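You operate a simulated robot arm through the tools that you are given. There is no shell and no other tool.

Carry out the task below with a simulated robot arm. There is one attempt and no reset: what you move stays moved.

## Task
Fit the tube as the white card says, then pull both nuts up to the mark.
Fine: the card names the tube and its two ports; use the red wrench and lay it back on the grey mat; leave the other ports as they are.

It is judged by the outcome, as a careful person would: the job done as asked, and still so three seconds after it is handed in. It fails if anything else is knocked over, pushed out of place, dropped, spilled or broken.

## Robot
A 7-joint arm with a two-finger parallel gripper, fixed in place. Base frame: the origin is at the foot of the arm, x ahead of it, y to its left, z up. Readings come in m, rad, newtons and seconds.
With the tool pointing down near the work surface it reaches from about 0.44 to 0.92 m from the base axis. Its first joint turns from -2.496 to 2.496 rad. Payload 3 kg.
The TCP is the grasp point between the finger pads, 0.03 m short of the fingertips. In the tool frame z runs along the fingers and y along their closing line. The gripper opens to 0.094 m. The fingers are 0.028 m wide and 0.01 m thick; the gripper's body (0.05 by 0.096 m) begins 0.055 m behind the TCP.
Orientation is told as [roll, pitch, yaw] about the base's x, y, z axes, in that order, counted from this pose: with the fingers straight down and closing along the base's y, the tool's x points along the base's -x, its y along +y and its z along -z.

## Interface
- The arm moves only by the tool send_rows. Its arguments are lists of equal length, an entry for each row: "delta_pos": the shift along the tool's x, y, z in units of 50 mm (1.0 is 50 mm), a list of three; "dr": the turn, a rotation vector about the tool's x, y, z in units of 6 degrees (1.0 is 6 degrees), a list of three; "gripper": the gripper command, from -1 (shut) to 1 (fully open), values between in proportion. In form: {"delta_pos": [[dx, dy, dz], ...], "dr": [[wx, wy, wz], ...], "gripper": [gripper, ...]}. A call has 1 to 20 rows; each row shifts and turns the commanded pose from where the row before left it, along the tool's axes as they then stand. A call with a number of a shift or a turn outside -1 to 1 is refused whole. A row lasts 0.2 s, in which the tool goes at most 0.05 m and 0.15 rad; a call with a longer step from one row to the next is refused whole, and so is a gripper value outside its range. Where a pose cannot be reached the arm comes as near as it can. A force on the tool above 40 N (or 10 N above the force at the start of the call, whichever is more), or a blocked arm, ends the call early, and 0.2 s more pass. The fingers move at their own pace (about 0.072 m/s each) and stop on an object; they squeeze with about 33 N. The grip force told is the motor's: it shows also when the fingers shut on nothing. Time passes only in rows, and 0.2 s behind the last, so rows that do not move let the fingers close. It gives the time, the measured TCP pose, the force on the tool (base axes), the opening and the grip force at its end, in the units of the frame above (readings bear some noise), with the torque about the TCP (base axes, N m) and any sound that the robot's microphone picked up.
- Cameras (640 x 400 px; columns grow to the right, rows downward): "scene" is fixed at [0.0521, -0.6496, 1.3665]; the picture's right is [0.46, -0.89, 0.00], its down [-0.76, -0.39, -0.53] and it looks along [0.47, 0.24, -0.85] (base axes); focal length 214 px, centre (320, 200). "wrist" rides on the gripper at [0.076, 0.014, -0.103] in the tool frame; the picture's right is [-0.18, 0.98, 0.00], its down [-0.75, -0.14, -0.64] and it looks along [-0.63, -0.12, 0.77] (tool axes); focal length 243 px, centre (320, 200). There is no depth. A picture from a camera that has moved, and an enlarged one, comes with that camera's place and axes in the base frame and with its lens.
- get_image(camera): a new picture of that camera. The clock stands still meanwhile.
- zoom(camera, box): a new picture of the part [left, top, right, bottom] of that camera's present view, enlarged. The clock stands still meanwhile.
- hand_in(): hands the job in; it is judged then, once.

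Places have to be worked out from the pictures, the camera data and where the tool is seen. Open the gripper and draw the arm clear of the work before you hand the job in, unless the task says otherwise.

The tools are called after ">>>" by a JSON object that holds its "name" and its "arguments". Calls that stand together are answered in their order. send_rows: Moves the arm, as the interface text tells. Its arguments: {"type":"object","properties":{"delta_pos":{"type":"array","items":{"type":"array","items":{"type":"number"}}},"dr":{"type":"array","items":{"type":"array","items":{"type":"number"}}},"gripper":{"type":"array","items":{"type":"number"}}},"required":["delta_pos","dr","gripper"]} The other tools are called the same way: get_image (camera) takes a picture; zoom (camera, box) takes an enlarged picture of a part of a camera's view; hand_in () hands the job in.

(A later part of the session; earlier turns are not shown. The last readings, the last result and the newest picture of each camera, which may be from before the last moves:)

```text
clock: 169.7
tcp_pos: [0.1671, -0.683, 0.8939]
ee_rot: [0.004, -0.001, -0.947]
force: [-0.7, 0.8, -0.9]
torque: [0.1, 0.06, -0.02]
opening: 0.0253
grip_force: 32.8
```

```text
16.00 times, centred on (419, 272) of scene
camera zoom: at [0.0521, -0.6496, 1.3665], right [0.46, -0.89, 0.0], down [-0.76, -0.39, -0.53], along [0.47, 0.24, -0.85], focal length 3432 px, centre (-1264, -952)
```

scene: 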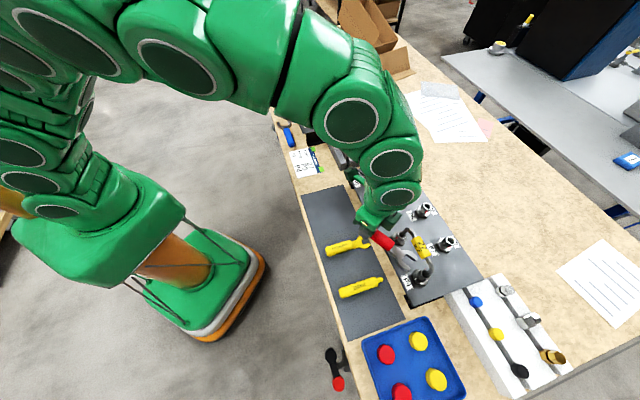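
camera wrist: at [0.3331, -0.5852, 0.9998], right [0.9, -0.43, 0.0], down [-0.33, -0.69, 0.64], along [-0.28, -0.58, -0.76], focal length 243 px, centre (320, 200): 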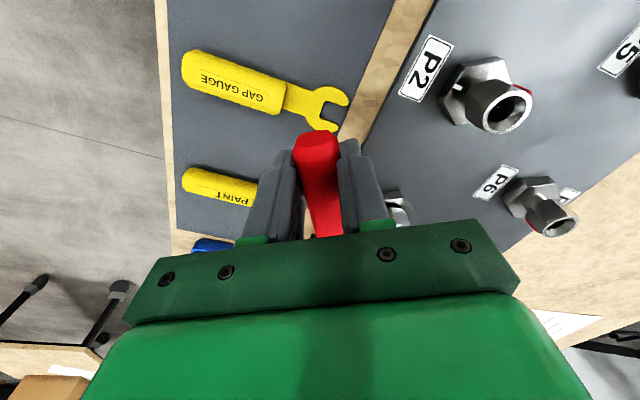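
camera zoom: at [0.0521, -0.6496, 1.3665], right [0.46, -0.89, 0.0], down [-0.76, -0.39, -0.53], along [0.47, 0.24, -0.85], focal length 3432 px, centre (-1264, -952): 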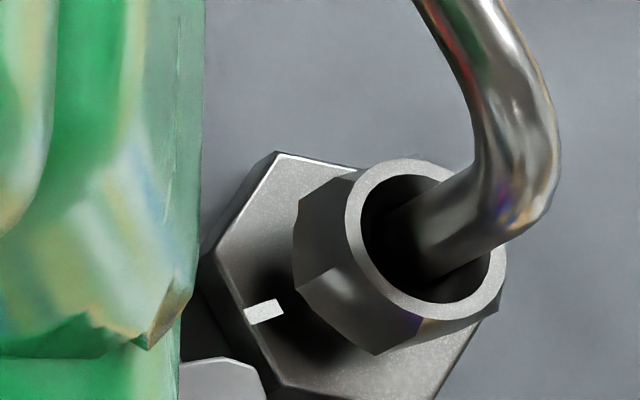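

Hex is at about 84° and the tool at 81°. I rotate 3° more, trim 1 mm to -y by the visible lower jaw, and slide on.

>>> {"name": "send_rows", "arguments": {"delta_pos": [[-0.009, -0.1594, 0], [0, -0.02, -0.02], [-0.15, 0, 0], [-0.12, 0, 0], [-0.1, 0, 0], [0, 0, 0]], "dr": [[0, 0, -0.5], [0, 0, 0], [0, 0, 0], [0, 0, 0], [0, 0, 0], [0, 0, 0]], "gripper": [-1, -1, -1, -1, -1, -1]}}

>>> {"name": "zoom", "arguments": {"camera": "scene", "box": [408, 262, 440, 286]}}

```text
clock: 171.1
tcp_pos: [0.1709, -0.7001, 0.8956]
ee_rot: [0.005, -0.002, -0.895]
force: [0.3, -0.3, -1.6]
torque: [0.04, 0.03, 0.04]
opening: 0.0255
grip_force: 33.1
```

```text
16.00 times, centred on (424, 274) of scene
camera zoom: at [0.0521, -0.6496, 1.3665], right [0.46, -0.89, 0.0], down [-0.76, -0.39, -0.53], along [0.47, 0.24, -0.85], focal length 3432 px, centre (-1344, -984)
```

zoom: 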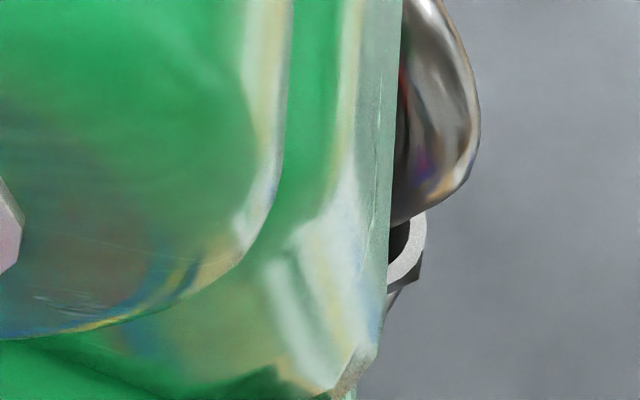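

Blind from here, but the numbers line up (83.7° tool against 84.5° to the nut). I advance in small steps by feel.

>>> {"name": "send_rows", "arguments": {"delta_pos": [[-0.05, 0, 0], [-0.05, 0, 0], [-0.05, 0, 0], [0, 0, 0]], "dr": [[0, 0, 0], [0, 0, 0], [0, 0, 0], [0, 0, 0]], "gripper": [-1, -1, -1, -1]}}

```text
clock: 172.1
tcp_pos: [0.1748, -0.7067, 0.8964]
ee_rot: [0.004, -0.002, -0.896]
force: [-8.4, -1.8, -1.0]
torque: [-0.07, 0.2, -0.93]
opening: 0.0253
grip_force: 32.7
```

About 8 N to -y: the lower jaw is rubbing. I shift 0.8 mm and continue.

>>> {"name": "send_rows", "arguments": {"delta_pos": [[0, -0.017, 0], [-0.05, 0, 0], [-0.05, 0, 0], [-0.04, 0, 0], [0, 0, 0]], "dr": [[0, 0, 0], [0, 0, 0], [0, 0, 0], [0, 0, 0], [0, 0, 0]], "gripper": [-1, -1, -1, -1, -1]}}

```text
clock: 172.8
tcp_pos: [0.1749, -0.7088, 0.8941]
ee_rot: [0.006, 0.004, -0.896]
force: [-5.0, 9.4, 4.7]
torque: [-0.3, -0.21, 0.2]
opening: 0.0254
grip_force: 33.6
stopped in row 3: the force on the tool passed its limit at 45 N (the readings are from after the stop); the commanded pose is now the measured one
```

It stubbed. I back off 2 cm and look at the nut and jaw from a slightly rotated position.

>>> {"name": "send_rows", "arguments": {"delta_pos": [[0.2, 0, -0.01], [0.25, 0, 0], [0, 0, 0]], "dr": [[0, 0, 0], [0, 0, 0], [0, 0, 0]], "gripper": [-1, -1, -1]}}

>>> {"name": "zoom", "arguments": {"camera": "scene", "box": [403, 260, 435, 284]}}

```text
clock: 173.6
tcp_pos: [0.16, -0.691, 0.8964]
ee_rot: [0.005, 0.003, -0.896]
force: [0.5, 0.6, -1.6]
torque: [0.04, 0.06, 0.03]
opening: 0.0254
grip_force: 32.9
```

```text
16.00 times, centred on (419, 272) of scene
camera zoom: at [0.0521, -0.6496, 1.3665], right [0.46, -0.89, 0.0], down [-0.76, -0.39, -0.53], along [0.47, 0.24, -0.85], focal length 3432 px, centre (-1264, -952)
```

zoom: 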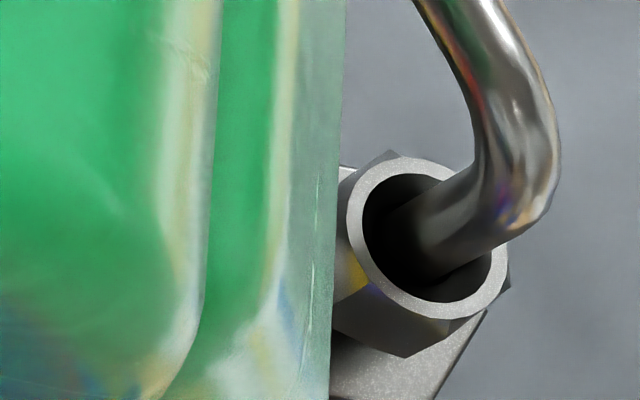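

The stub pushed the loose nut back to about 45°. A better way: bring the mouth round the tube leg above the nut, then lower the wrench straight down onto the hex. I raise, swing to 45° where I can see, and look.

>>> {"name": "send_rows", "arguments": {"delta_pos": [[0, 0, -0.36], [-0.006, 0.2844, 0], [-0.006, 0.2844, 0], [-0.006, 0.2844, 0], [-0.006, 0.2844, 0], [-0.006, 0.2844, 0], [-0.006, 0.2844, 0], [-0.006, 0.2844, 0], [0, 0, 0]], "dr": [[0, 0, 0], [0, 0, 0.9214], [0, 0, 0.9214], [0, 0, 0.9214], [0, 0, 0.9214], [0, 0, 0.9214], [0, 0, 0.9214], [0, 0, 0.9214], [0, 0, 0]], "gripper": [-1, -1, -1, -1, -1, -1, -1, -1, -1]}}

>>> {"name": "zoom", "arguments": {"camera": "scene", "box": [400, 254, 436, 281]}}

```text
clock: 175.6
tcp_pos: [0.2523, -0.6565, 0.9139]
ee_rot: [0.002, 0.006, -1.572]
force: [0.7, 0.0, -1.5]
torque: [0.06, 0.01, 0.03]
opening: 0.025
grip_force: 32.9
```

```text
14.81 times, centred on (418, 268) of scene
camera zoom: at [0.0521, -0.6496, 1.3665], right [0.46, -0.89, 0.0], down [-0.76, -0.39, -0.53], along [0.47, 0.24, -0.85], focal length 3177 px, centre (-1132, -800)
```

zoom: 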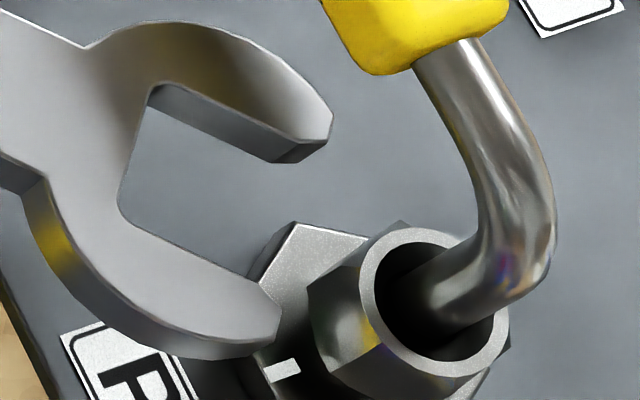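

The wrench is above nut height and aligned at 45°. I shift 4.6 mm to centre the mouth on the tube leg and slide in over the nut.

>>> {"name": "send_rows", "arguments": {"delta_pos": [[0, 0.092, 0], [-0.2, 0, 0], [-0.2, 0, 0], [-0.2, 0, 0], [0, 0, 0]], "dr": [[0, 0, 0], [0, 0, 0], [0, 0, 0], [0, 0, 0], [0, 0, 0]], "gripper": [-1, -1, -1, -1, -1]}}

>>> {"name": "zoom", "arguments": {"camera": "scene", "box": [406, 256, 442, 283]}}

```text
clock: 176.6
tcp_pos: [0.2574, -0.6819, 0.9119]
ee_rot: [0.002, 0.017, -1.57]
force: [-4.5, 12.5, 4.0]
torque: [-0.15, 0.16, -0.58]
opening: 0.026
grip_force: 32.9
stopped in row 5: the force on the tool passed its limit at 53 N (the readings are from after the stop); the commanded pose is now the measured one
```

```text
14.81 times, centred on (424, 270) of scene
camera zoom: at [0.0521, -0.6496, 1.3665], right [0.46, -0.89, 0.0], down [-0.76, -0.39, -0.53], along [0.47, 0.24, -0.85], focal length 3177 px, centre (-1221, -830)
```

zoom: 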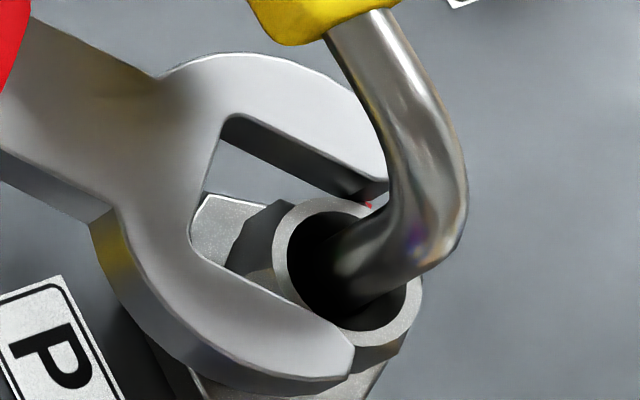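

It touched the nut's top edge, so the wrench was still slightly low and pitched, and the nut was nudged again. I back off, level, raise 6 mm more, and centre better.

>>> {"name": "send_rows", "arguments": {"delta_pos": [[0.2, 0, 0], [0.2, 0.1, -0.12], [0, 0, 0]], "dr": [[0, 0, 0], [0, -0.17, 0], [0, 0, 0]], "gripper": [-1, -1, -1]}}

>>> {"name": "zoom", "arguments": {"camera": "scene", "box": [400, 250, 440, 280]}}

```text
clock: 177.4
tcp_pos: [0.2643, -0.6614, 0.9186]
ee_rot: [0.002, -0.003, -1.569]
force: [-0.4, -0.3, -0.5]
torque: [0.09, 0.03, 0.0]
opening: 0.0255
grip_force: 32.6
```

```text
13.33 times, centred on (420, 265) of scene
camera zoom: at [0.0521, -0.6496, 1.3665], right [0.46, -0.89, 0.0], down [-0.76, -0.39, -0.53], along [0.47, 0.24, -0.85], focal length 2860 px, centre (-1013, -667)
```

zoom: 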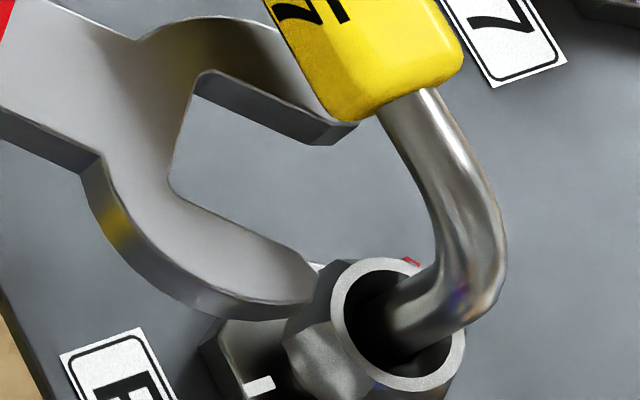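

The wrench is level and passes between the nut top and the tag. I lower 1.5 mm, advance 1.5 cm and re-judge from close up.

>>> {"name": "send_rows", "arguments": {"delta_pos": [[-0.15, 0, 0.03], [-0.15, 0, 0], [0, 0, 0]], "dr": [[0, 0, 0], [0, 0, 0], [0, 0, 0]], "gripper": [-1, -1, -1]}}

>>> {"name": "zoom", "arguments": {"camera": "scene", "box": [404, 252, 440, 279]}}

```text
clock: 178.2
tcp_pos: [0.2635, -0.6753, 0.9182]
ee_rot: [0.001, -0.001, -1.57]
force: [0.7, 0.0, -1.2]
torque: [0.06, -0.01, 0.03]
opening: 0.0253
grip_force: 33.0
```

```text
14.81 times, centred on (422, 266) of scene
camera zoom: at [0.0521, -0.6496, 1.3665], right [0.46, -0.89, 0.0], down [-0.76, -0.39, -0.53], along [0.47, 0.24, -0.85], focal length 3177 px, centre (-1191, -770)
```

zoom: 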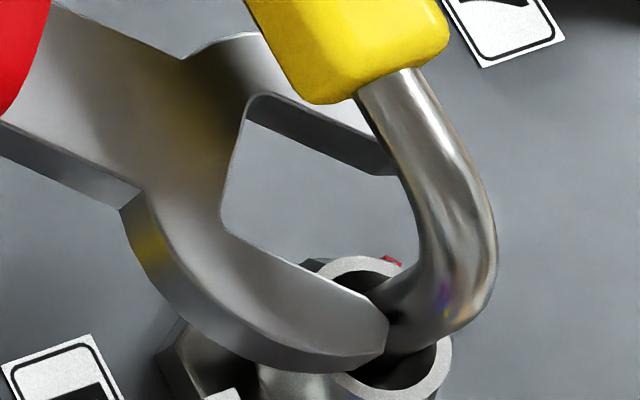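

The tube leg now lies nearer the lower jaw. I shift 3 mm to -y and ease forward another centimetre.

>>> {"name": "send_rows", "arguments": {"delta_pos": [[0, -0.06, 0], [-0.1, 0, 0], [-0.08, 0, 0], [0, 0, 0]], "dr": [[0, 0, 0], [0, 0, 0], [0, 0, 0], [0, 0, 0]], "gripper": [-1, -1, -1, -1]}}

>>> {"name": "zoom", "arguments": {"camera": "scene", "box": [404, 252, 440, 279]}}

```text
clock: 179.2
tcp_pos: [0.2598, -0.6859, 0.9182]
ee_rot: [0.001, -0.003, -1.568]
force: [1.0, 0.8, -1.5]
torque: [0.07, -0.04, 0.0]
opening: 0.0251
grip_force: 32.8
```

```text
14.81 times, centred on (422, 266) of scene
camera zoom: at [0.0521, -0.6496, 1.3665], right [0.46, -0.89, 0.0], down [-0.76, -0.39, -0.53], along [0.47, 0.24, -0.85], focal length 3177 px, centre (-1191, -770)
```

zoom: 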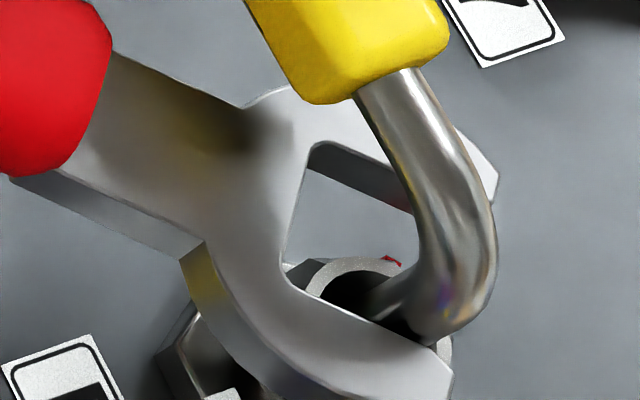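

The mouth is around the leg with no contact. I centre it (−2.5 mm sideways, 3 mm in), then rotate about the nut axis to about 75° to match the hex.

>>> {"name": "send_rows", "arguments": {"delta_pos": [[-0.06, -0.05, 0], [-0.02, -0.2132, 0], [-0.02, -0.2132, 0], [-0.02, -0.2132, 0], [-0.02, -0.2132, 0], [-0.02, -0.2132, 0], [0, 0, 0]], "dr": [[0, 0, 0], [0, 0, -0.9], [0, 0, -0.9], [0, 0, -0.9], [0, 0, -0.9], [0, 0, -0.9], [0, 0, 0]], "gripper": [-1, -1, -1, -1, -1, -1, -1]}}

>>> {"name": "zoom", "arguments": {"camera": "scene", "box": [404, 254, 440, 281]}}

```text
clock: 180.8
tcp_pos: [0.207, -0.7042, 0.9151]
ee_rot: [-0.001, -0.002, -1.098]
force: [-0.5, 0.6, -1.7]
torque: [0.05, 0.05, 0.0]
opening: 0.0255
grip_force: 33.3
```

```text
14.81 times, centred on (422, 268) of scene
camera zoom: at [0.0521, -0.6496, 1.3665], right [0.46, -0.89, 0.0], down [-0.76, -0.39, -0.53], along [0.47, 0.24, -0.85], focal length 3177 px, centre (-1191, -800)
```

zoom: 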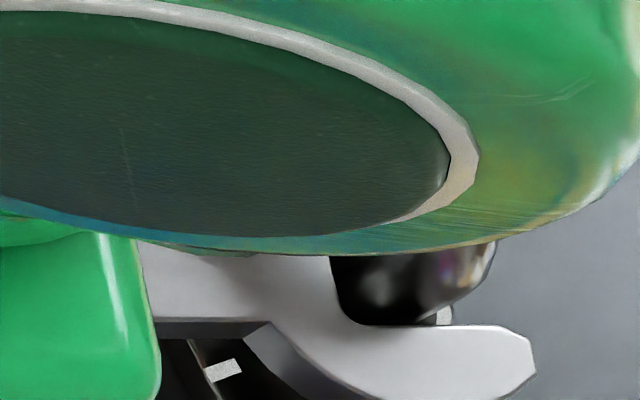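

At this angle the lower jaw edge is a reliable gauge: it should sit 11 mm from the axis and is at about 7 mm. I shift 4 mm to -y and 2.5 mm out.

>>> {"name": "send_rows", "arguments": {"delta_pos": [[0.05, -0.08, 0], [0, 0, 0]], "dr": [[0, 0, 0], [0, 0, 0]], "gripper": [-1, -1]}}

>>> {"name": "zoom", "arguments": {"camera": "scene", "box": [404, 258, 440, 285]}}

```text
clock: 181.4
tcp_pos: [0.2015, -0.7043, 0.9153]
ee_rot: [0.0, -0.002, -1.097]
force: [-0.5, 0.5, -1.3]
torque: [0.05, 0.01, 0.02]
opening: 0.0251
grip_force: 32.9
```

```text
14.81 times, centred on (422, 272) of scene
camera zoom: at [0.0521, -0.6496, 1.3665], right [0.46, -0.89, 0.0], down [-0.76, -0.39, -0.53], along [0.47, 0.24, -0.85], focal length 3177 px, centre (-1191, -859)
```

zoom: 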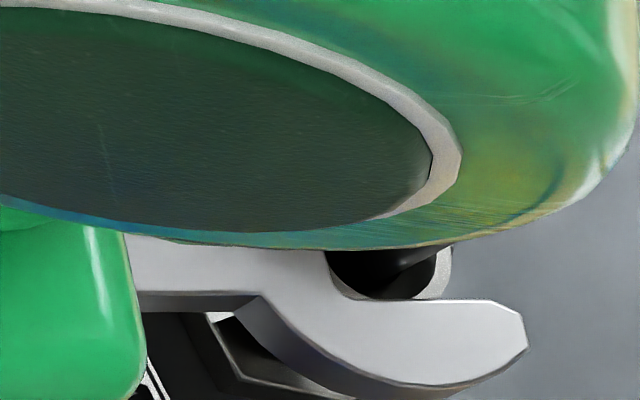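

The edge is now right: 11–12 mm from the axis. I lower the wrench onto the nut in small steps.

>>> {"name": "send_rows", "arguments": {"delta_pos": [[0, 0.008, 0.1], [0, 0, 0.1], [0, 0, 0]], "dr": [[0, 0, 0], [0, 0, 0], [0, 0, 0]], "gripper": [-1, -1, -1]}}

```text
clock: 182.2
tcp_pos: [0.202, -0.704, 0.9061]
ee_rot: [0.001, 0.0, -1.097]
force: [0.1, 0.1, -1.8]
torque: [0.08, 0.07, -0.08]
opening: 0.0253
grip_force: 32.7
```

No contact yet at z 0.906. I continue down.

>>> {"name": "send_rows", "arguments": {"delta_pos": [[0, 0, 0.06], [0, 0, 0.06], [0, 0, 0]], "dr": [[0, 0, 0], [0, 0, 0], [0, 0, 0]], "gripper": [-1, -1, -1]}}

>>> {"name": "zoom", "arguments": {"camera": "scene", "box": [404, 258, 440, 285]}}

```text
clock: 183.0
tcp_pos: [0.2028, -0.7031, 0.9012]
ee_rot: [0.0, -0.003, -1.098]
force: [-1.4, -1.0, -1.1]
torque: [0.01, 0.05, -0.25]
opening: 0.0252
grip_force: 33.0
```

```text
14.81 times, centred on (422, 272) of scene
camera zoom: at [0.0521, -0.6496, 1.3665], right [0.46, -0.89, 0.0], down [-0.76, -0.39, -0.53], along [0.47, 0.24, -0.85], focal length 3177 px, centre (-1191, -859)
```

zoom: 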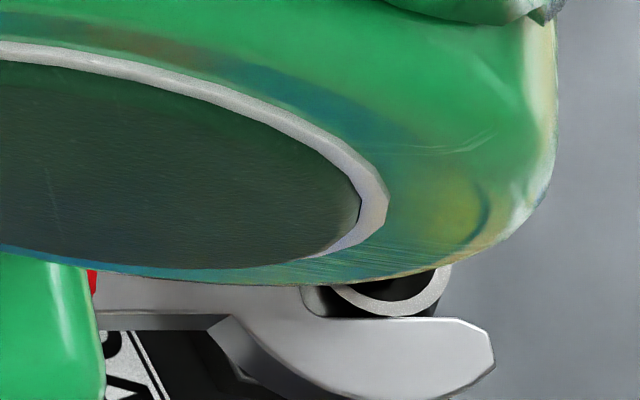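

It is dropping over the ring cleanly. I lower 5 mm more to working height.

>>> {"name": "send_rows", "arguments": {"delta_pos": [[0, 0, 0.05], [0, 0, 0.05], [0, 0, 0]], "dr": [[0, 0, 0], [0, 0, 0], [0, 0, 0]], "gripper": [-1, -1, -1]}}

>>> {"name": "zoom", "arguments": {"camera": "scene", "box": [404, 258, 440, 285]}}

```text
clock: 183.8
tcp_pos: [0.2017, -0.703, 0.896]
ee_rot: [-0.001, -0.003, -1.099]
force: [-1.4, -1.3, -0.1]
torque: [-0.04, 0.02, -0.18]
opening: 0.0253
grip_force: 32.5
```

```text
14.81 times, centred on (422, 272) of scene
camera zoom: at [0.0521, -0.6496, 1.3665], right [0.46, -0.89, 0.0], down [-0.76, -0.39, -0.53], along [0.47, 0.24, -0.85], focal length 3177 px, centre (-1191, -859)
```

zoom: 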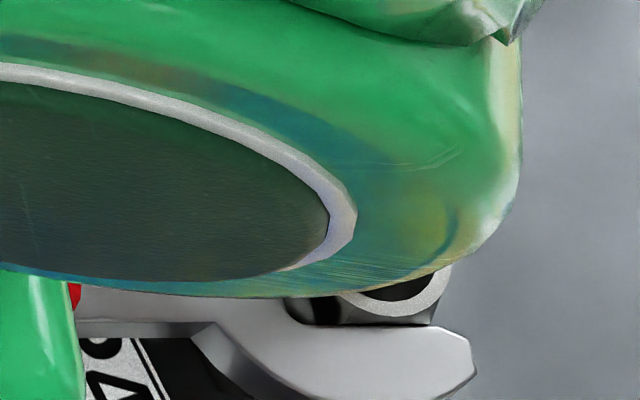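

The wrench dropped fully onto the hex with no force at all. I turn 24° clockwise and check the side force.

>>> {"name": "send_rows", "arguments": {"delta_pos": [[-0.0104, 0.2376, 0], [-0.0104, 0.2376, 0], [-0.0104, 0.2376, 0], [-0.0104, 0.2376, 0], [0, 0, 0]], "dr": [[0, 0, 1], [0, 0, 1], [0, 0, 1], [0, 0, 1], [0, 0, 0]], "gripper": [-1, -1, -1, -1, -1]}}

>>> {"name": "zoom", "arguments": {"camera": "scene", "box": [408, 258, 440, 282]}}

```text
clock: 185.0
tcp_pos: [0.2469, -0.6908, 0.8965]
ee_rot: [0.002, -0.002, -1.516]
force: [0.9, -0.6, -1.3]
torque: [0.03, -0.02, 0.04]
opening: 0.0252
grip_force: 32.9
```

```text
16.00 times, centred on (424, 270) of scene
camera zoom: at [0.0521, -0.6496, 1.3665], right [0.46, -0.89, 0.0], down [-0.76, -0.39, -0.53], along [0.47, 0.24, -0.85], focal length 3432 px, centre (-1344, -920)
```

zoom: 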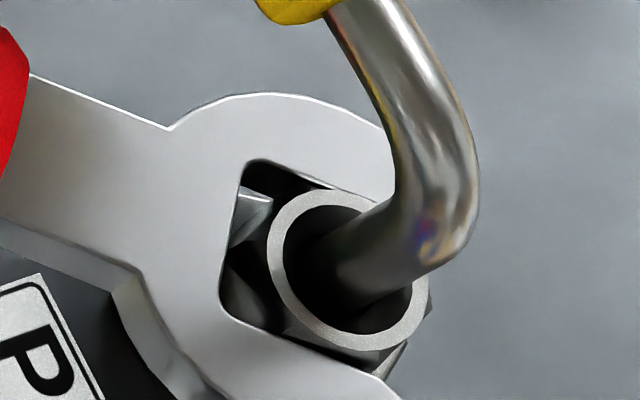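

Perfectly centred. I continue the other 24°.

>>> {"name": "send_rows", "arguments": {"delta_pos": [[-0.0104, 0.2376, 0], [-0.0104, 0.2376, 0], [-0.0104, 0.2376, 0], [-0.0104, 0.2376, 0], [0, 0, 0]], "dr": [[0, 0, 1], [0, 0, 1], [0, 0, 1], [0, 0, 1], [0, 0, 0]], "gripper": [-1, -1, -1, -1, -1]}}

>>> {"name": "zoom", "arguments": {"camera": "scene", "box": [408, 258, 440, 282]}}

```text
clock: 186.2
tcp_pos: [0.2955, -0.6963, 0.8971]
ee_rot: [0.002, -0.002, -1.938]
force: [1.6, -0.8, -0.5]
torque: [-0.02, -0.01, 0.24]
opening: 0.0252
grip_force: 32.9
```

```text
16.00 times, centred on (424, 270) of scene
camera zoom: at [0.0521, -0.6496, 1.3665], right [0.46, -0.89, 0.0], down [-0.76, -0.39, -0.53], along [0.47, 0.24, -0.85], focal length 3432 px, centre (-1344, -920)
```

zoom: 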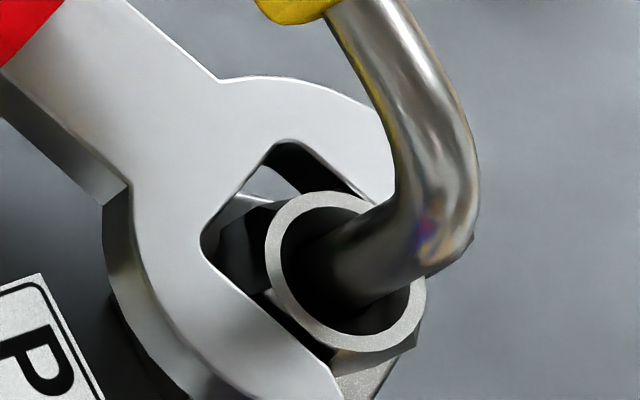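

End of this stroke. I lift the wrench 18 mm straight up off the nut, then swing 60° back around the leg.

>>> {"name": "send_rows", "arguments": {"delta_pos": [[0, 0, -0.1], [0, 0, -0.13], [0, 0, -0.13], [0, 0, 0]], "dr": [[0, 0, 0], [0, 0, 0], [0, 0, 0], [0, 0, 0]], "gripper": [-1, -1, -1, -1]}}

>>> {"name": "zoom", "arguments": {"camera": "scene", "box": [408, 258, 440, 282]}}

```text
clock: 187.2
tcp_pos: [0.294, -0.6971, 0.9147]
ee_rot: [0.002, 0.0, -1.935]
force: [-0.7, -0.4, -2.1]
torque: [0.05, -0.02, -0.03]
opening: 0.0252
grip_force: 32.9
```

```text
16.00 times, centred on (424, 270) of scene
camera zoom: at [0.0521, -0.6496, 1.3665], right [0.46, -0.89, 0.0], down [-0.76, -0.39, -0.53], along [0.47, 0.24, -0.85], focal length 3432 px, centre (-1344, -920)
```

zoom: 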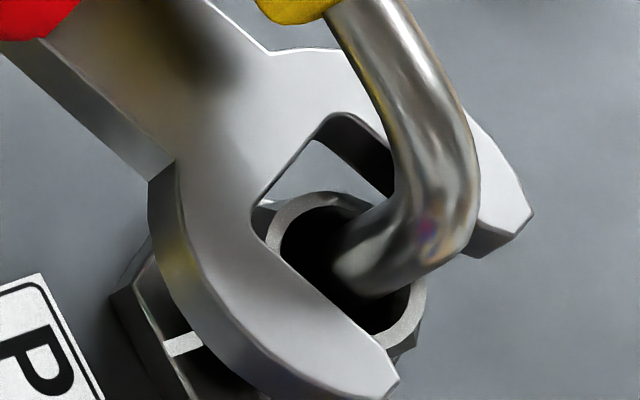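

Clean lift. I swing back 62° about the nut axis.

>>> {"name": "send_rows", "arguments": {"delta_pos": [[-0.0144, -0.2372, 0], [-0.0144, -0.2372, 0], [-0.0144, -0.2372, 0], [-0.0144, -0.2372, 0], [-0.0144, -0.2372, 0], [-0.0144, -0.2372, 0], [-0.0144, -0.2372, 0], [-0.0144, -0.2372, 0], [-0.0144, -0.2372, 0], [-0.0144, -0.2372, 0], [-0.006, -0.0988, 0], [0, 0, 0]], "dr": [[0, 0, -1], [0, 0, -1], [0, 0, -1], [0, 0, -1], [0, 0, -1], [0, 0, -1], [0, 0, -1], [0, 0, -1], [0, 0, -1], [0, 0, -1], [0, 0, -0.4167], [0, 0, 0]], "gripper": [-1, -1, -1, -1, -1, -1, -1, -1, -1, -1, -1, -1]}}

>>> {"name": "zoom", "arguments": {"camera": "scene", "box": [404, 258, 440, 285]}}

```text
clock: 189.8
tcp_pos: [0.1802, -0.7203, 0.9161]
ee_rot: [0.0, -0.004, -0.842]
force: [0.8, 0.7, -1.0]
torque: [0.03, 0.05, 0.01]
opening: 0.0251
grip_force: 33.2
```

```text
14.81 times, centred on (422, 272) of scene
camera zoom: at [0.0521, -0.6496, 1.3665], right [0.46, -0.89, 0.0], down [-0.76, -0.39, -0.53], along [0.47, 0.24, -0.85], focal length 3177 px, centre (-1191, -859)
```

zoom: 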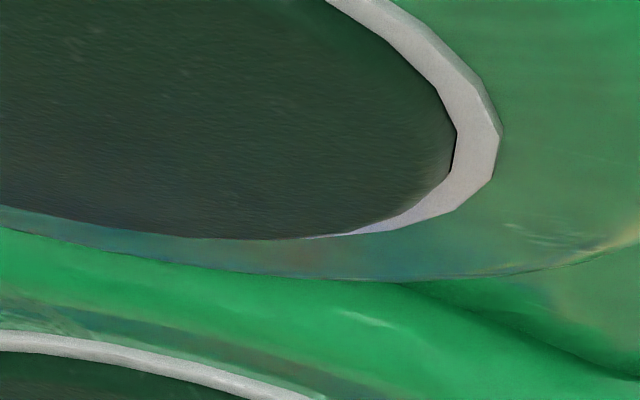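

Fully hidden here, so I go by feel: lower in small steps watching the vertical force.

>>> {"name": "send_rows", "arguments": {"delta_pos": [[0, 0, 0.1], [0, 0, 0.08], [0, 0, 0]], "dr": [[0, 0, 0], [0, 0, 0], [0, 0, 0]], "gripper": [-1, -1, -1]}}

>>> {"name": "send_rows", "arguments": {"delta_pos": [[0, 0, 0.06], [0, 0, 0.06], [0, 0, 0]], "dr": [[0, 0, 0], [0, 0, 0], [0, 0, 0]], "gripper": [-1, -1, -1]}}

```text
clock: 190.6
tcp_pos: [0.1801, -0.7201, 0.9051]
ee_rot: [-0.002, -0.003, -0.844]
force: [1.7, -2.1, 10.4]
torque: [-0.95, -0.88, -0.06]
opening: 0.0254
grip_force: 33.2
```

```text
clock: 191.4
tcp_pos: [0.178, -0.72, 0.899]
ee_rot: [0.0, -0.001, -0.846]
force: [0.2, 1.0, 6.7]
torque: [-0.65, -0.61, 0.07]
opening: 0.0252
grip_force: 32.6
```

There's 7–10 N of upward resistance, so it may be sitting on the corners. The hex is probably nearer 90°; I lift 4 mm, rotate 3.5° further, and lower again.

>>> {"name": "send_rows", "arguments": {"delta_pos": [[0, 0, -0.1], [-0.0084, -0.1384, 0], [0, 0, 0.06], [0, 0, 0.06], [0, 0, 0]], "dr": [[0, 0, 0], [0, 0, -0.5833], [0, 0, 0], [0, 0, 0], [0, 0, 0]], "gripper": [-1, -1, -1, -1, -1]}}

```text
clock: 192.6
tcp_pos: [0.1728, -0.7247, 0.8987]
ee_rot: [0.001, -0.003, -0.783]
force: [0.6, 1.7, 8.3]
torque: [-0.61, -0.6, 0.18]
opening: 0.025
grip_force: 33.3
```

Still 8 N up at the jaw. I rotate clockwise 18° to where I can see whether it is on the hex or riding on top.

>>> {"name": "send_rows", "arguments": {"delta_pos": [[-0.0104, 0.2376, 0], [-0.0104, 0.2376, 0], [-0.0104, 0.2376, 0], [0, 0, 0]], "dr": [[0, 0, 1], [0, 0, 1], [0, 0, 1], [0, 0, 0]], "gripper": [-1, -1, -1, -1]}}

>>> {"name": "zoom", "arguments": {"camera": "scene", "box": [404, 258, 440, 285]}}

```text
clock: 193.6
tcp_pos: [0.2035, -0.7028, 0.8987]
ee_rot: [0.001, -0.003, -1.098]
force: [0.0, 0.1, -2.0]
torque: [0.02, 0.01, 0.02]
opening: 0.0254
grip_force: 32.7
```

```text
14.81 times, centred on (422, 272) of scene
camera zoom: at [0.0521, -0.6496, 1.3665], right [0.46, -0.89, 0.0], down [-0.76, -0.39, -0.53], along [0.47, 0.24, -0.85], focal length 3177 px, centre (-1191, -859)
```

zoom: 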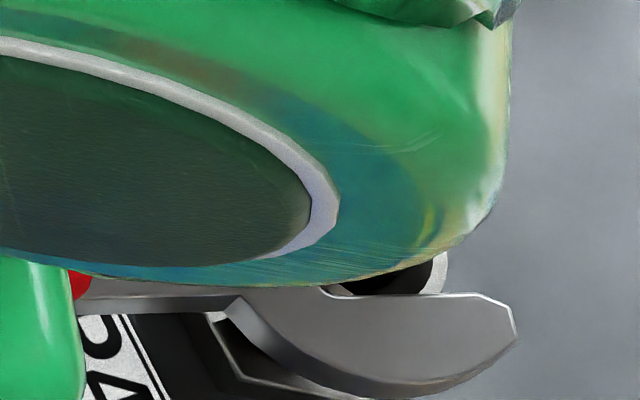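

The jaw rode up and the wrench pitched about 5° in the grip instead of dropping on. I lift, tilt the tool 5° to bring the wrench level, and swing to 45° to see the hex.

>>> {"name": "send_rows", "arguments": {"delta_pos": [[0, 0, -0.18], [0, 0, -0.18], [0, 0, 0], [-0.0104, 0.2376, 0], [-0.0104, 0.2376, 0], [-0.0104, 0.2376, 0], [-0.0104, 0.2376, 0], [-0.0104, 0.2376, 0], [0, 0, 0]], "dr": [[0, 0, 0], [0, 0, 0], [0, 0, 0], [0, 0, 1], [0, 0, 1], [0, 0, 1], [0, 0, 1], [0, 0, 1], [0, 0, 0]], "gripper": [-1, -1, -1, -1, -1, -1, -1, -1, -1]}}

>>> {"name": "zoom", "arguments": {"camera": "scene", "box": [404, 252, 440, 279]}}

```text
clock: 195.6
tcp_pos: [0.2605, -0.6894, 0.915]
ee_rot: [0.002, -0.003, -1.622]
force: [-0.4, -0.4, -1.6]
torque: [0.09, 0.02, 0.0]
opening: 0.0251
grip_force: 32.8
```

```text
14.81 times, centred on (422, 266) of scene
camera zoom: at [0.0521, -0.6496, 1.3665], right [0.46, -0.89, 0.0], down [-0.76, -0.39, -0.53], along [0.47, 0.24, -0.85], focal length 3177 px, centre (-1191, -770)
```

zoom: 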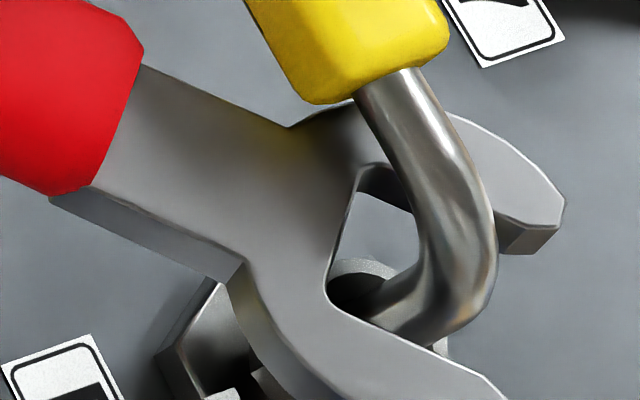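

The wrench is tilted head-up around the leg. I slide it straight out and look at the nut.

>>> {"name": "send_rows", "arguments": {"delta_pos": [[0.1, 0, 0], [0.2, 0, 0], [0.2, 0, 0], [0.3, 0, 0], [0, 0, 0]], "dr": [[0, 0, 0], [0, 0, 0], [0, 0, 0], [0, 0, 0], [0, 0, 0]], "gripper": [-1, -1, -1, -1, -1]}}

>>> {"name": "zoom", "arguments": {"camera": "scene", "box": [408, 258, 440, 282]}}

>>> {"name": "zoom", "arguments": {"camera": "scene", "box": [380, 230, 440, 275]}}

```text
clock: 196.8
tcp_pos: [0.2623, -0.6498, 0.916]
ee_rot: [0.003, -0.001, -1.62]
force: [-0.5, -2.2, -8.0]
torque: [0.93, 0.05, -0.15]
opening: 0.0248
grip_force: 32.7
```

```text
16.00 times, centred on (424, 270) of scene
camera zoom: at [0.0521, -0.6496, 1.3665], right [0.46, -0.89, 0.0], down [-0.76, -0.39, -0.53], along [0.47, 0.24, -0.85], focal length 3432 px, centre (-1344, -920)
```

zoom: 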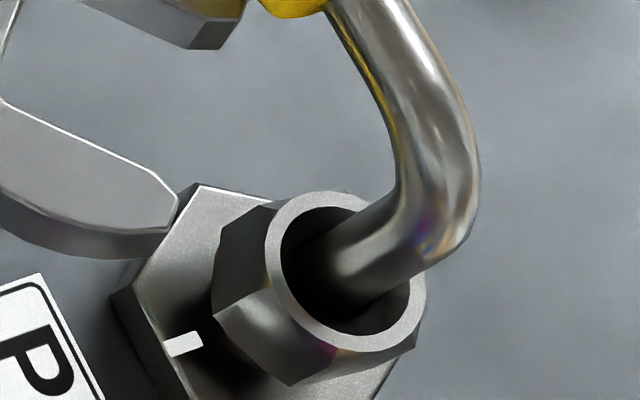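

```text
8.89 times, centred on (410, 252) of scene
camera zoom: at [0.0521, -0.6496, 1.3665], right [0.46, -0.89, 0.0], down [-0.76, -0.39, -0.53], along [0.47, 0.24, -0.85], focal length 1906 px, centre (-480, -267)
```

zoom: 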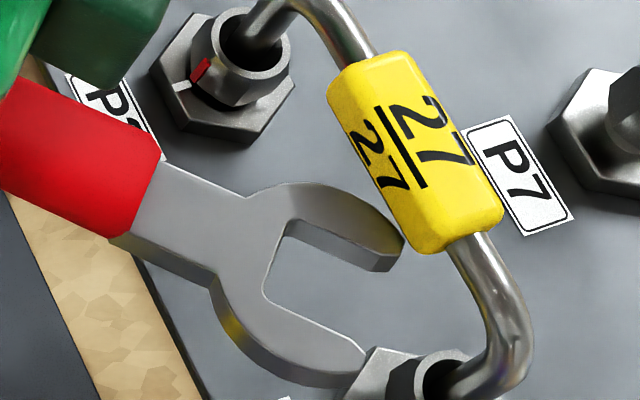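

The raised jaw tip is touching the underside of the tag (8 N), so I lower slightly to free it, then pull out. The hex now reads about 20°/80°, which explains why it wouldn't drop on at 87–90°.

>>> {"name": "send_rows", "arguments": {"delta_pos": [[0, 0, 0.1], [0, 0, 0.06], [0, 0, 0]], "dr": [[0, 0, 0], [0, 0, 0], [0, 0, 0]], "gripper": [-1, -1, -1]}}

>>> {"name": "zoom", "arguments": {"camera": "scene", "box": [380, 230, 440, 275]}}

```text
clock: 197.6
tcp_pos: [0.2622, -0.6501, 0.9078]
ee_rot: [0.003, -0.002, -1.621]
force: [-0.2, -0.3, -1.5]
torque: [0.06, -0.02, 0.0]
opening: 0.0251
grip_force: 32.8
```

```text
8.89 times, centred on (410, 252) of scene
camera zoom: at [0.0521, -0.6496, 1.3665], right [0.46, -0.89, 0.0], down [-0.76, -0.39, -0.53], along [0.47, 0.24, -0.85], focal length 1906 px, centre (-480, -267)
```

zoom: 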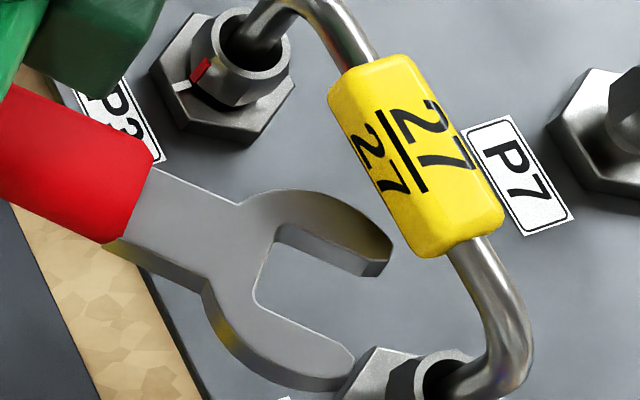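

Free again. I withdraw fully, rise, and take the wrench back to the mat to re-grip it more firmly, nearer mid-handle.

>>> {"name": "send_rows", "arguments": {"delta_pos": [[0.2, 0, 0], [0.3, 0, 0], [0.3, 0, 0], [0, 0, -0.6], [0, 0, -0.7], [0, 0, -0.6], [0, 0, 0]], "dr": [[0, 0, 0], [0, 0, 0], [0, 0, 0], [0, 0, 0], [0, 0, 0], [0, 0, 0], [0, 0, 0]], "gripper": [-1, -1, -1, -1, -1, -1, -1]}}

>>> {"name": "send_rows", "arguments": {"delta_pos": [[0, 0, 0], [0, 0, 0], [0, 0, 0], [0, 0, 0], [0, 0, 0], [0, 0, 0], [0, 0, 0], [0, 0, 0]], "dr": [[0, 0, -1], [0, 0, -1], [0, 0, -1], [0, 0, -1], [0, 0, -1], [0, 0, -1], [0, 0, -1], [0, 0, -0.97]], "gripper": [-1, -1, -1, -1, -1, -1, -1, -1]}}

>>> {"name": "zoom", "arguments": {"camera": "scene", "box": [400, 255, 440, 285]}}

>>> {"name": "get_image", "arguments": {"camera": "wrist"}}

```text
clock: 199.2
tcp_pos: [0.264, -0.6086, 1.0039]
ee_rot: [0.001, -0.003, -1.62]
force: [0.2, -0.1, -1.3]
torque: [0.09, 0.02, -0.02]
opening: 0.0252
grip_force: 32.9
```

```text
clock: 201.0
tcp_pos: [0.2631, -0.6098, 1.0031]
ee_rot: [0.0, 0.0, -0.785]
force: [-0.4, -0.1, -1.7]
torque: [0.05, 0.02, 0.0]
opening: 0.0251
grip_force: 33.0
```

```text
13.33 times, centred on (420, 270) of scene
camera zoom: at [0.0521, -0.6496, 1.3665], right [0.46, -0.89, 0.0], down [-0.76, -0.39, -0.53], along [0.47, 0.24, -0.85], focal length 2860 px, centre (-1013, -733)
```

zoom: 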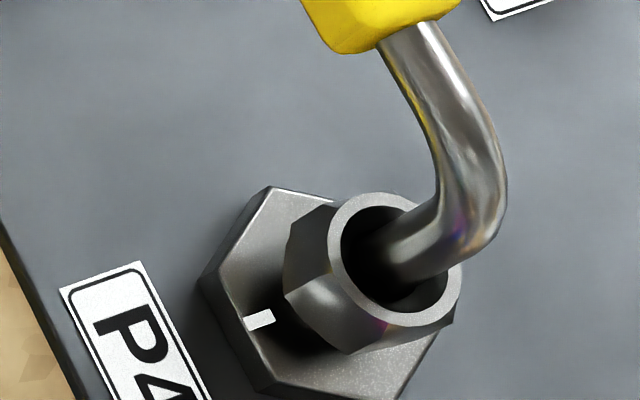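

```text
taken
camera wrist: at [0.2192, -0.5454, 1.1054], right [0.83, 0.56, 0.0], down [0.43, -0.63, 0.64], along [0.36, -0.53, -0.77], focal length 243 px, centre (320, 200)
```

wrist: 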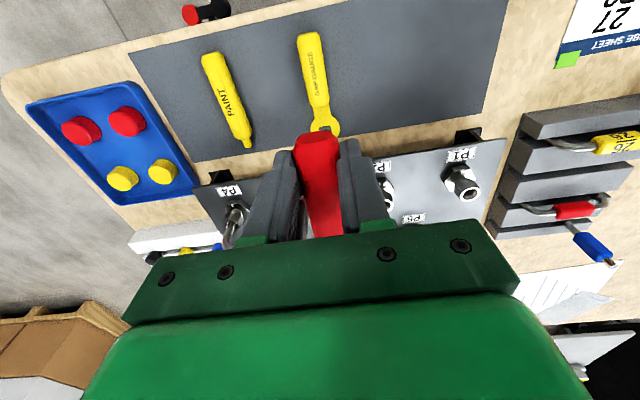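

P4's nut is undisturbed. I carry the wrench over its mat place, tilting the tool 5° so the wrench is level for putting down.

>>> {"name": "send_rows", "arguments": {"delta_pos": [[0.255, 0.535, 0], [0.255, 0.535, 0], [0.255, 0.535, 0], [0.255, 0.535, 0], [0, 0, 0], [0, 0, 0]], "dr": [[0, 0, 0], [0, 0, 0], [0, 0, 0], [0, 0, 0], [0, 0.85, 0], [0, 0, 0]], "gripper": [-1, -1, -1, -1, -1, -1]}}

>>> {"name": "zoom", "arguments": {"camera": "scene", "box": [290, 160, 370, 220]}}

```text
clock: 202.4
tcp_pos: [0.3023, -0.4968, 1.0015]
ee_rot: [0.0, 0.087, -0.787]
force: [0.1, -0.2, -0.8]
torque: [0.05, 0.02, 0.01]
opening: 0.0252
grip_force: 33.0
```

```text
6.67 times, centred on (330, 190) of scene
camera zoom: at [0.0521, -0.6496, 1.3665], right [0.46, -0.89, 0.0], down [-0.76, -0.39, -0.53], along [0.47, 0.24, -0.85], focal length 1430 px, centre (253, 267)
```

zoom: 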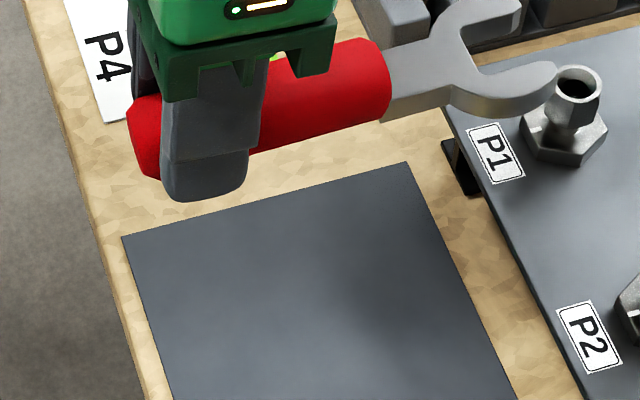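

I lower it to the mat.

>>> {"name": "send_rows", "arguments": {"delta_pos": [[-0.061, 0, 0.7], [-0.061, 0, 0.7], [-0.061, 0, 0.7], [-0.061, 0, 0.7], [-0.052, 0, 0.6], [-0.01, 0, 0.12], [0, 0, 0]], "dr": [[0, 0, 0], [0, 0, 0], [0, 0, 0], [0, 0, 0], [0, 0, 0], [0, 0, 0], [0, 0, 0]], "gripper": [-1, -1, -1, -1, -1, -1, -1]}}

>>> {"name": "zoom", "arguments": {"camera": "scene", "box": [290, 180, 370, 240]}}

```text
clock: 204.0
tcp_pos: [0.3018, -0.4967, 0.8261]
ee_rot: [-0.001, 0.086, -0.787]
force: [-0.2, -0.4, -2.3]
torque: [0.04, 0.03, -0.01]
opening: 0.0253
grip_force: 33.0
```

```text
6.67 times, centred on (330, 210) of scene
camera zoom: at [0.0521, -0.6496, 1.3665], right [0.46, -0.89, 0.0], down [-0.76, -0.39, -0.53], along [0.47, 0.24, -0.85], focal length 1430 px, centre (253, 133)
```

zoom: 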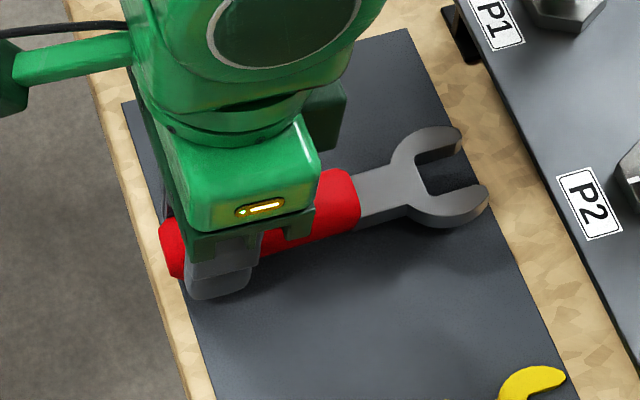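

Just above the mat and nearly level. I touch down gently and release.

>>> {"name": "send_rows", "arguments": {"delta_pos": [[-0.007, 0, 0.08], [-0.006, 0, 0.06], [-0.004, 0, 0.04], [0, 0, 0]], "dr": [[0, 0, 0], [0, 0, 0], [0, 0, 0], [0, 0, 0]], "gripper": [-1, -1, -1, -1]}}

>>> {"name": "send_rows", "arguments": {"delta_pos": [[0, 0, 0], [0, 0, 0], [0, 0, -0.3], [0, 0, -0.5], [0, 0, -0.6], [0, 0, 0]], "dr": [[0, 0, 0], [0, 0, 0], [0, -0.4, 0], [0, -0.43, 0], [0, 0, 0], [0, 0, 0]], "gripper": [0, 0, 0, 0, 0, 0]}}

>>> {"name": "get_image", "arguments": {"camera": "wrist"}}

>>> {"name": "zoom", "arguments": {"camera": "scene", "box": [290, 180, 370, 240]}}

```text
clock: 205.0
tcp_pos: [0.3022, -0.499, 0.8186]
ee_rot: [0.001, 0.085, -0.788]
force: [0.9, 0.8, -1.3]
torque: [0.03, 0.04, -0.02]
opening: 0.0252
grip_force: 33.2
```

```text
clock: 206.4
tcp_pos: [0.3044, -0.4982, 0.886]
ee_rot: [0.001, -0.001, -0.786]
force: [-0.4, 0.2, -1.0]
torque: [-0.02, -0.02, -0.01]
opening: 0.047
grip_force: 0.1
```

```text
taken
camera wrist: at [0.2605, -0.4337, 0.9892], right [0.83, 0.56, 0.0], down [0.43, -0.63, 0.64], along [0.36, -0.53, -0.77], focal length 243 px, centre (320, 200)
```

wrist: 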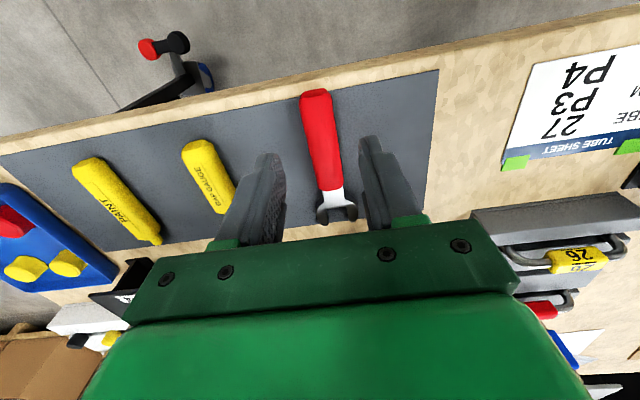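

```text
6.67 times, centred on (330, 210) of scene
camera zoom: at [0.0521, -0.6496, 1.3665], right [0.46, -0.89, 0.0], down [-0.76, -0.39, -0.53], along [0.47, 0.24, -0.85], focal length 1430 px, centre (253, 133)
```

zoom: 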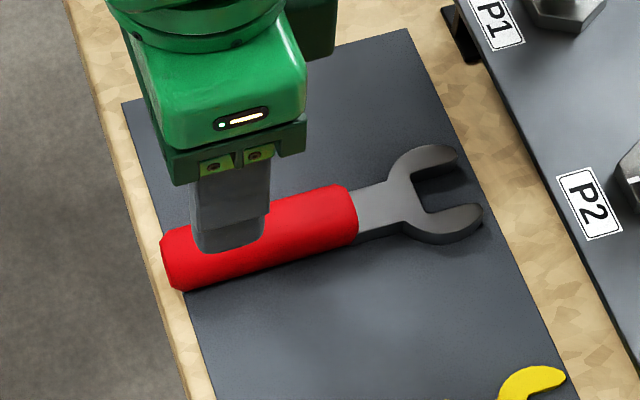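

It lies flat on the mat. I re-grip at b≈0.582, matching its 1.3° lie, and lift.

>>> {"name": "send_rows", "arguments": {"delta_pos": [[-0.29, -0.024, 0], [0, 0, 0.6], [0, 0, 0.6], [0, 0, 0.22], [0, 0, 0]], "dr": [[0, 0, 0.2], [0, 0, 0], [0, 0, 0], [0, 0, 0], [0, 0, 0]], "gripper": [0, 0, 0, 0, 0]}}

>>> {"name": "send_rows", "arguments": {"delta_pos": [[0, 0, 0], [0, 0, 0], [0, 0, 0], [0, 0, 0], [0, 0, -0.3], [0, 0, -0.6], [0, 0, -0.7], [0, 0, -0.6], [0, 0, 0]], "dr": [[0, 0, 0], [0, 0, 0], [0, 0, 0], [0, 0, 0], [0, 0, 0], [0, 0, 0], [0, 0, 0], [0, 0, 0], [0, 0, 0]], "gripper": [-1, -1, -1, -1, -1, -1, -1, -1, -1]}}

>>> {"name": "zoom", "arguments": {"camera": "scene", "box": [290, 165, 370, 225]}}

```text
clock: 207.6
tcp_pos: [0.314, -0.5126, 0.8167]
ee_rot: [0.001, -0.001, -0.808]
force: [-1.1, 0.8, 0.2]
torque: [0.02, 0.0, -0.01]
opening: 0.047
grip_force: 0.1
```

```text
clock: 209.6
tcp_pos: [0.3146, -0.5102, 0.9259]
ee_rot: [0.002, 0.0, -0.805]
force: [0.5, -0.4, -1.9]
torque: [0.03, -0.02, 0.0]
opening: 0.0255
grip_force: 32.4
```

```text
6.67 times, centred on (330, 195) of scene
camera zoom: at [0.0521, -0.6496, 1.3665], right [0.46, -0.89, 0.0], down [-0.76, -0.39, -0.53], along [0.47, 0.24, -0.85], focal length 1430 px, centre (253, 233)
```

zoom: 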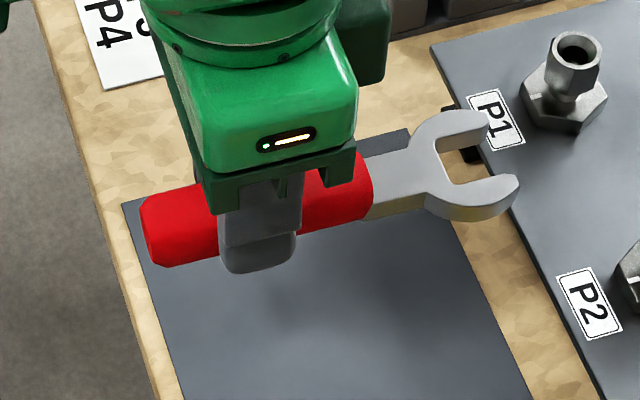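

Held firmly nearer the middle. I go to P4, standing off 15 cm on the 80° line, still above nut height.

>>> {"name": "send_rows", "arguments": {"delta_pos": [[-0.0713, -0.744, 0], [-0.0713, -0.744, 0], [-0.0713, -0.744, 0], [-0.0713, -0.744, 0], [-0.0713, -0.744, 0], [-0.0713, -0.744, 0], [0, 0, 0.1], [0, 0, 0.02], [0, 0, 0]], "dr": [[0, 0, 0], [0, 0, 0], [0, 0, 0], [0, 0, 0], [0, 0, 0], [0, 0, 0], [0, 0, 0.74], [0, 0, 0.74], [0, 0, 0]], "gripper": [-1, -1, -1, -1, -1, -1, -1, -1, -1]}}

>>> {"name": "zoom", "arguments": {"camera": "scene", "box": [398, 256, 438, 286]}}

```text
clock: 211.6
tcp_pos: [0.1683, -0.681, 0.9192]
ee_rot: [0.001, 0.0, -0.963]
force: [-0.3, -0.2, -1.6]
torque: [0.03, 0.0, 0.01]
opening: 0.0252
grip_force: 32.3
```

```text
13.33 times, centred on (418, 271) of scene
camera zoom: at [0.0521, -0.6496, 1.3665], right [0.46, -0.89, 0.0], down [-0.76, -0.39, -0.53], along [0.47, 0.24, -0.85], focal length 2860 px, centre (-987, -747)
```

zoom: 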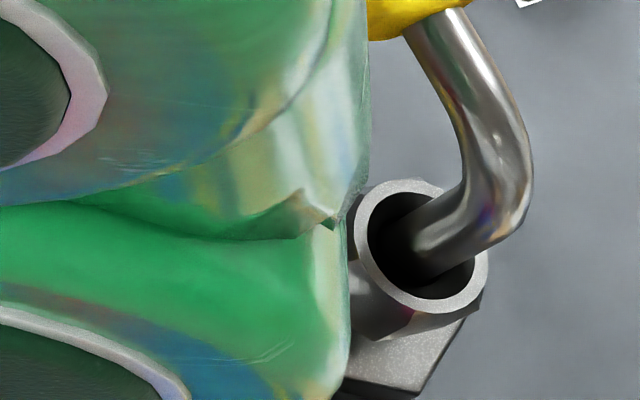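

Hidden at this angle with the shorter grip. I'll centre the mouth around the leg at about 50°, where both jaws show, and then rotate about the nut axis to 80° before lowering.

>>> {"name": "send_rows", "arguments": {"delta_pos": [[-0.0164, 0.3136, 0], [-0.0164, 0.3136, 0], [-0.0164, 0.3136, 0], [-0.0164, 0.3136, 0], [-0.0164, 0.3136, 0], [-0.3, 0, 0], [-0.3, 0, 0], [0, 0, 0]], "dr": [[0, 0, 1], [0, 0, 1], [0, 0, 1], [0, 0, 1], [0, 0, 1], [0, 0, 0], [0, 0, 0], [0, 0, 0]], "gripper": [-1, -1, -1, -1, -1, -1, -1, -1]}}

>>> {"name": "zoom", "arguments": {"camera": "scene", "box": [404, 252, 440, 279]}}

```text
clock: 213.4
tcp_pos: [0.2436, -0.6831, 0.9197]
ee_rot: [0.0, -0.002, -1.485]
force: [0.6, 0.0, -1.5]
torque: [0.03, 0.01, 0.04]
opening: 0.025
grip_force: 32.7
```

```text
14.81 times, centred on (422, 266) of scene
camera zoom: at [0.0521, -0.6496, 1.3665], right [0.46, -0.89, 0.0], down [-0.76, -0.39, -0.53], along [0.47, 0.24, -0.85], focal length 3177 px, centre (-1191, -770)
```

zoom: 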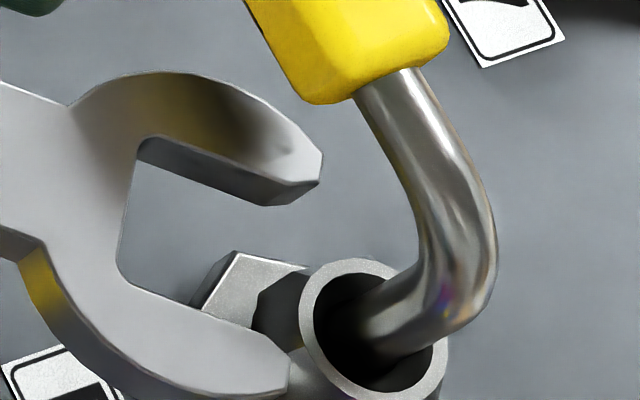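

Good view. The axis is about 3.4 mm off centre toward the upper jaw, so I shift +y by that, then advance around the leg.

>>> {"name": "send_rows", "arguments": {"delta_pos": [[0, 0.06, 0], [-0.2, 0, 0], [-0.16, 0, 0], [0, 0, 0]], "dr": [[0, 0, 0], [0, 0, 0], [0, 0, 0], [0, 0, 0]], "gripper": [-1, -1, -1, -1]}}

>>> {"name": "zoom", "arguments": {"camera": "scene", "box": [404, 252, 440, 279]}}

```text
clock: 214.4
tcp_pos: [0.2468, -0.7018, 0.9201]
ee_rot: [0.001, -0.001, -1.486]
force: [0.8, -0.3, -1.9]
torque: [0.04, 0.03, 0.0]
opening: 0.0251
grip_force: 32.7
```

```text
14.81 times, centred on (422, 266) of scene
camera zoom: at [0.0521, -0.6496, 1.3665], right [0.46, -0.89, 0.0], down [-0.76, -0.39, -0.53], along [0.47, 0.24, -0.85], focal length 3177 px, centre (-1191, -770)
```

zoom: 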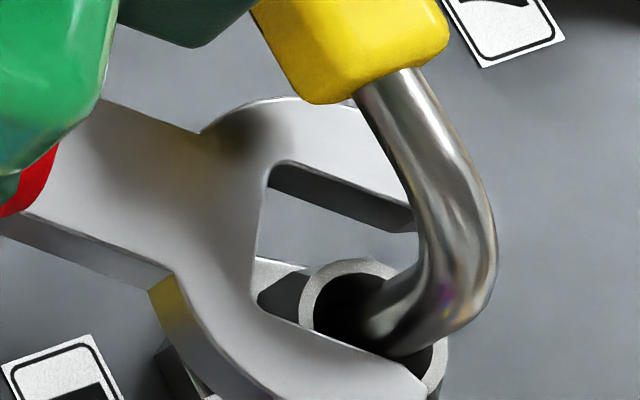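

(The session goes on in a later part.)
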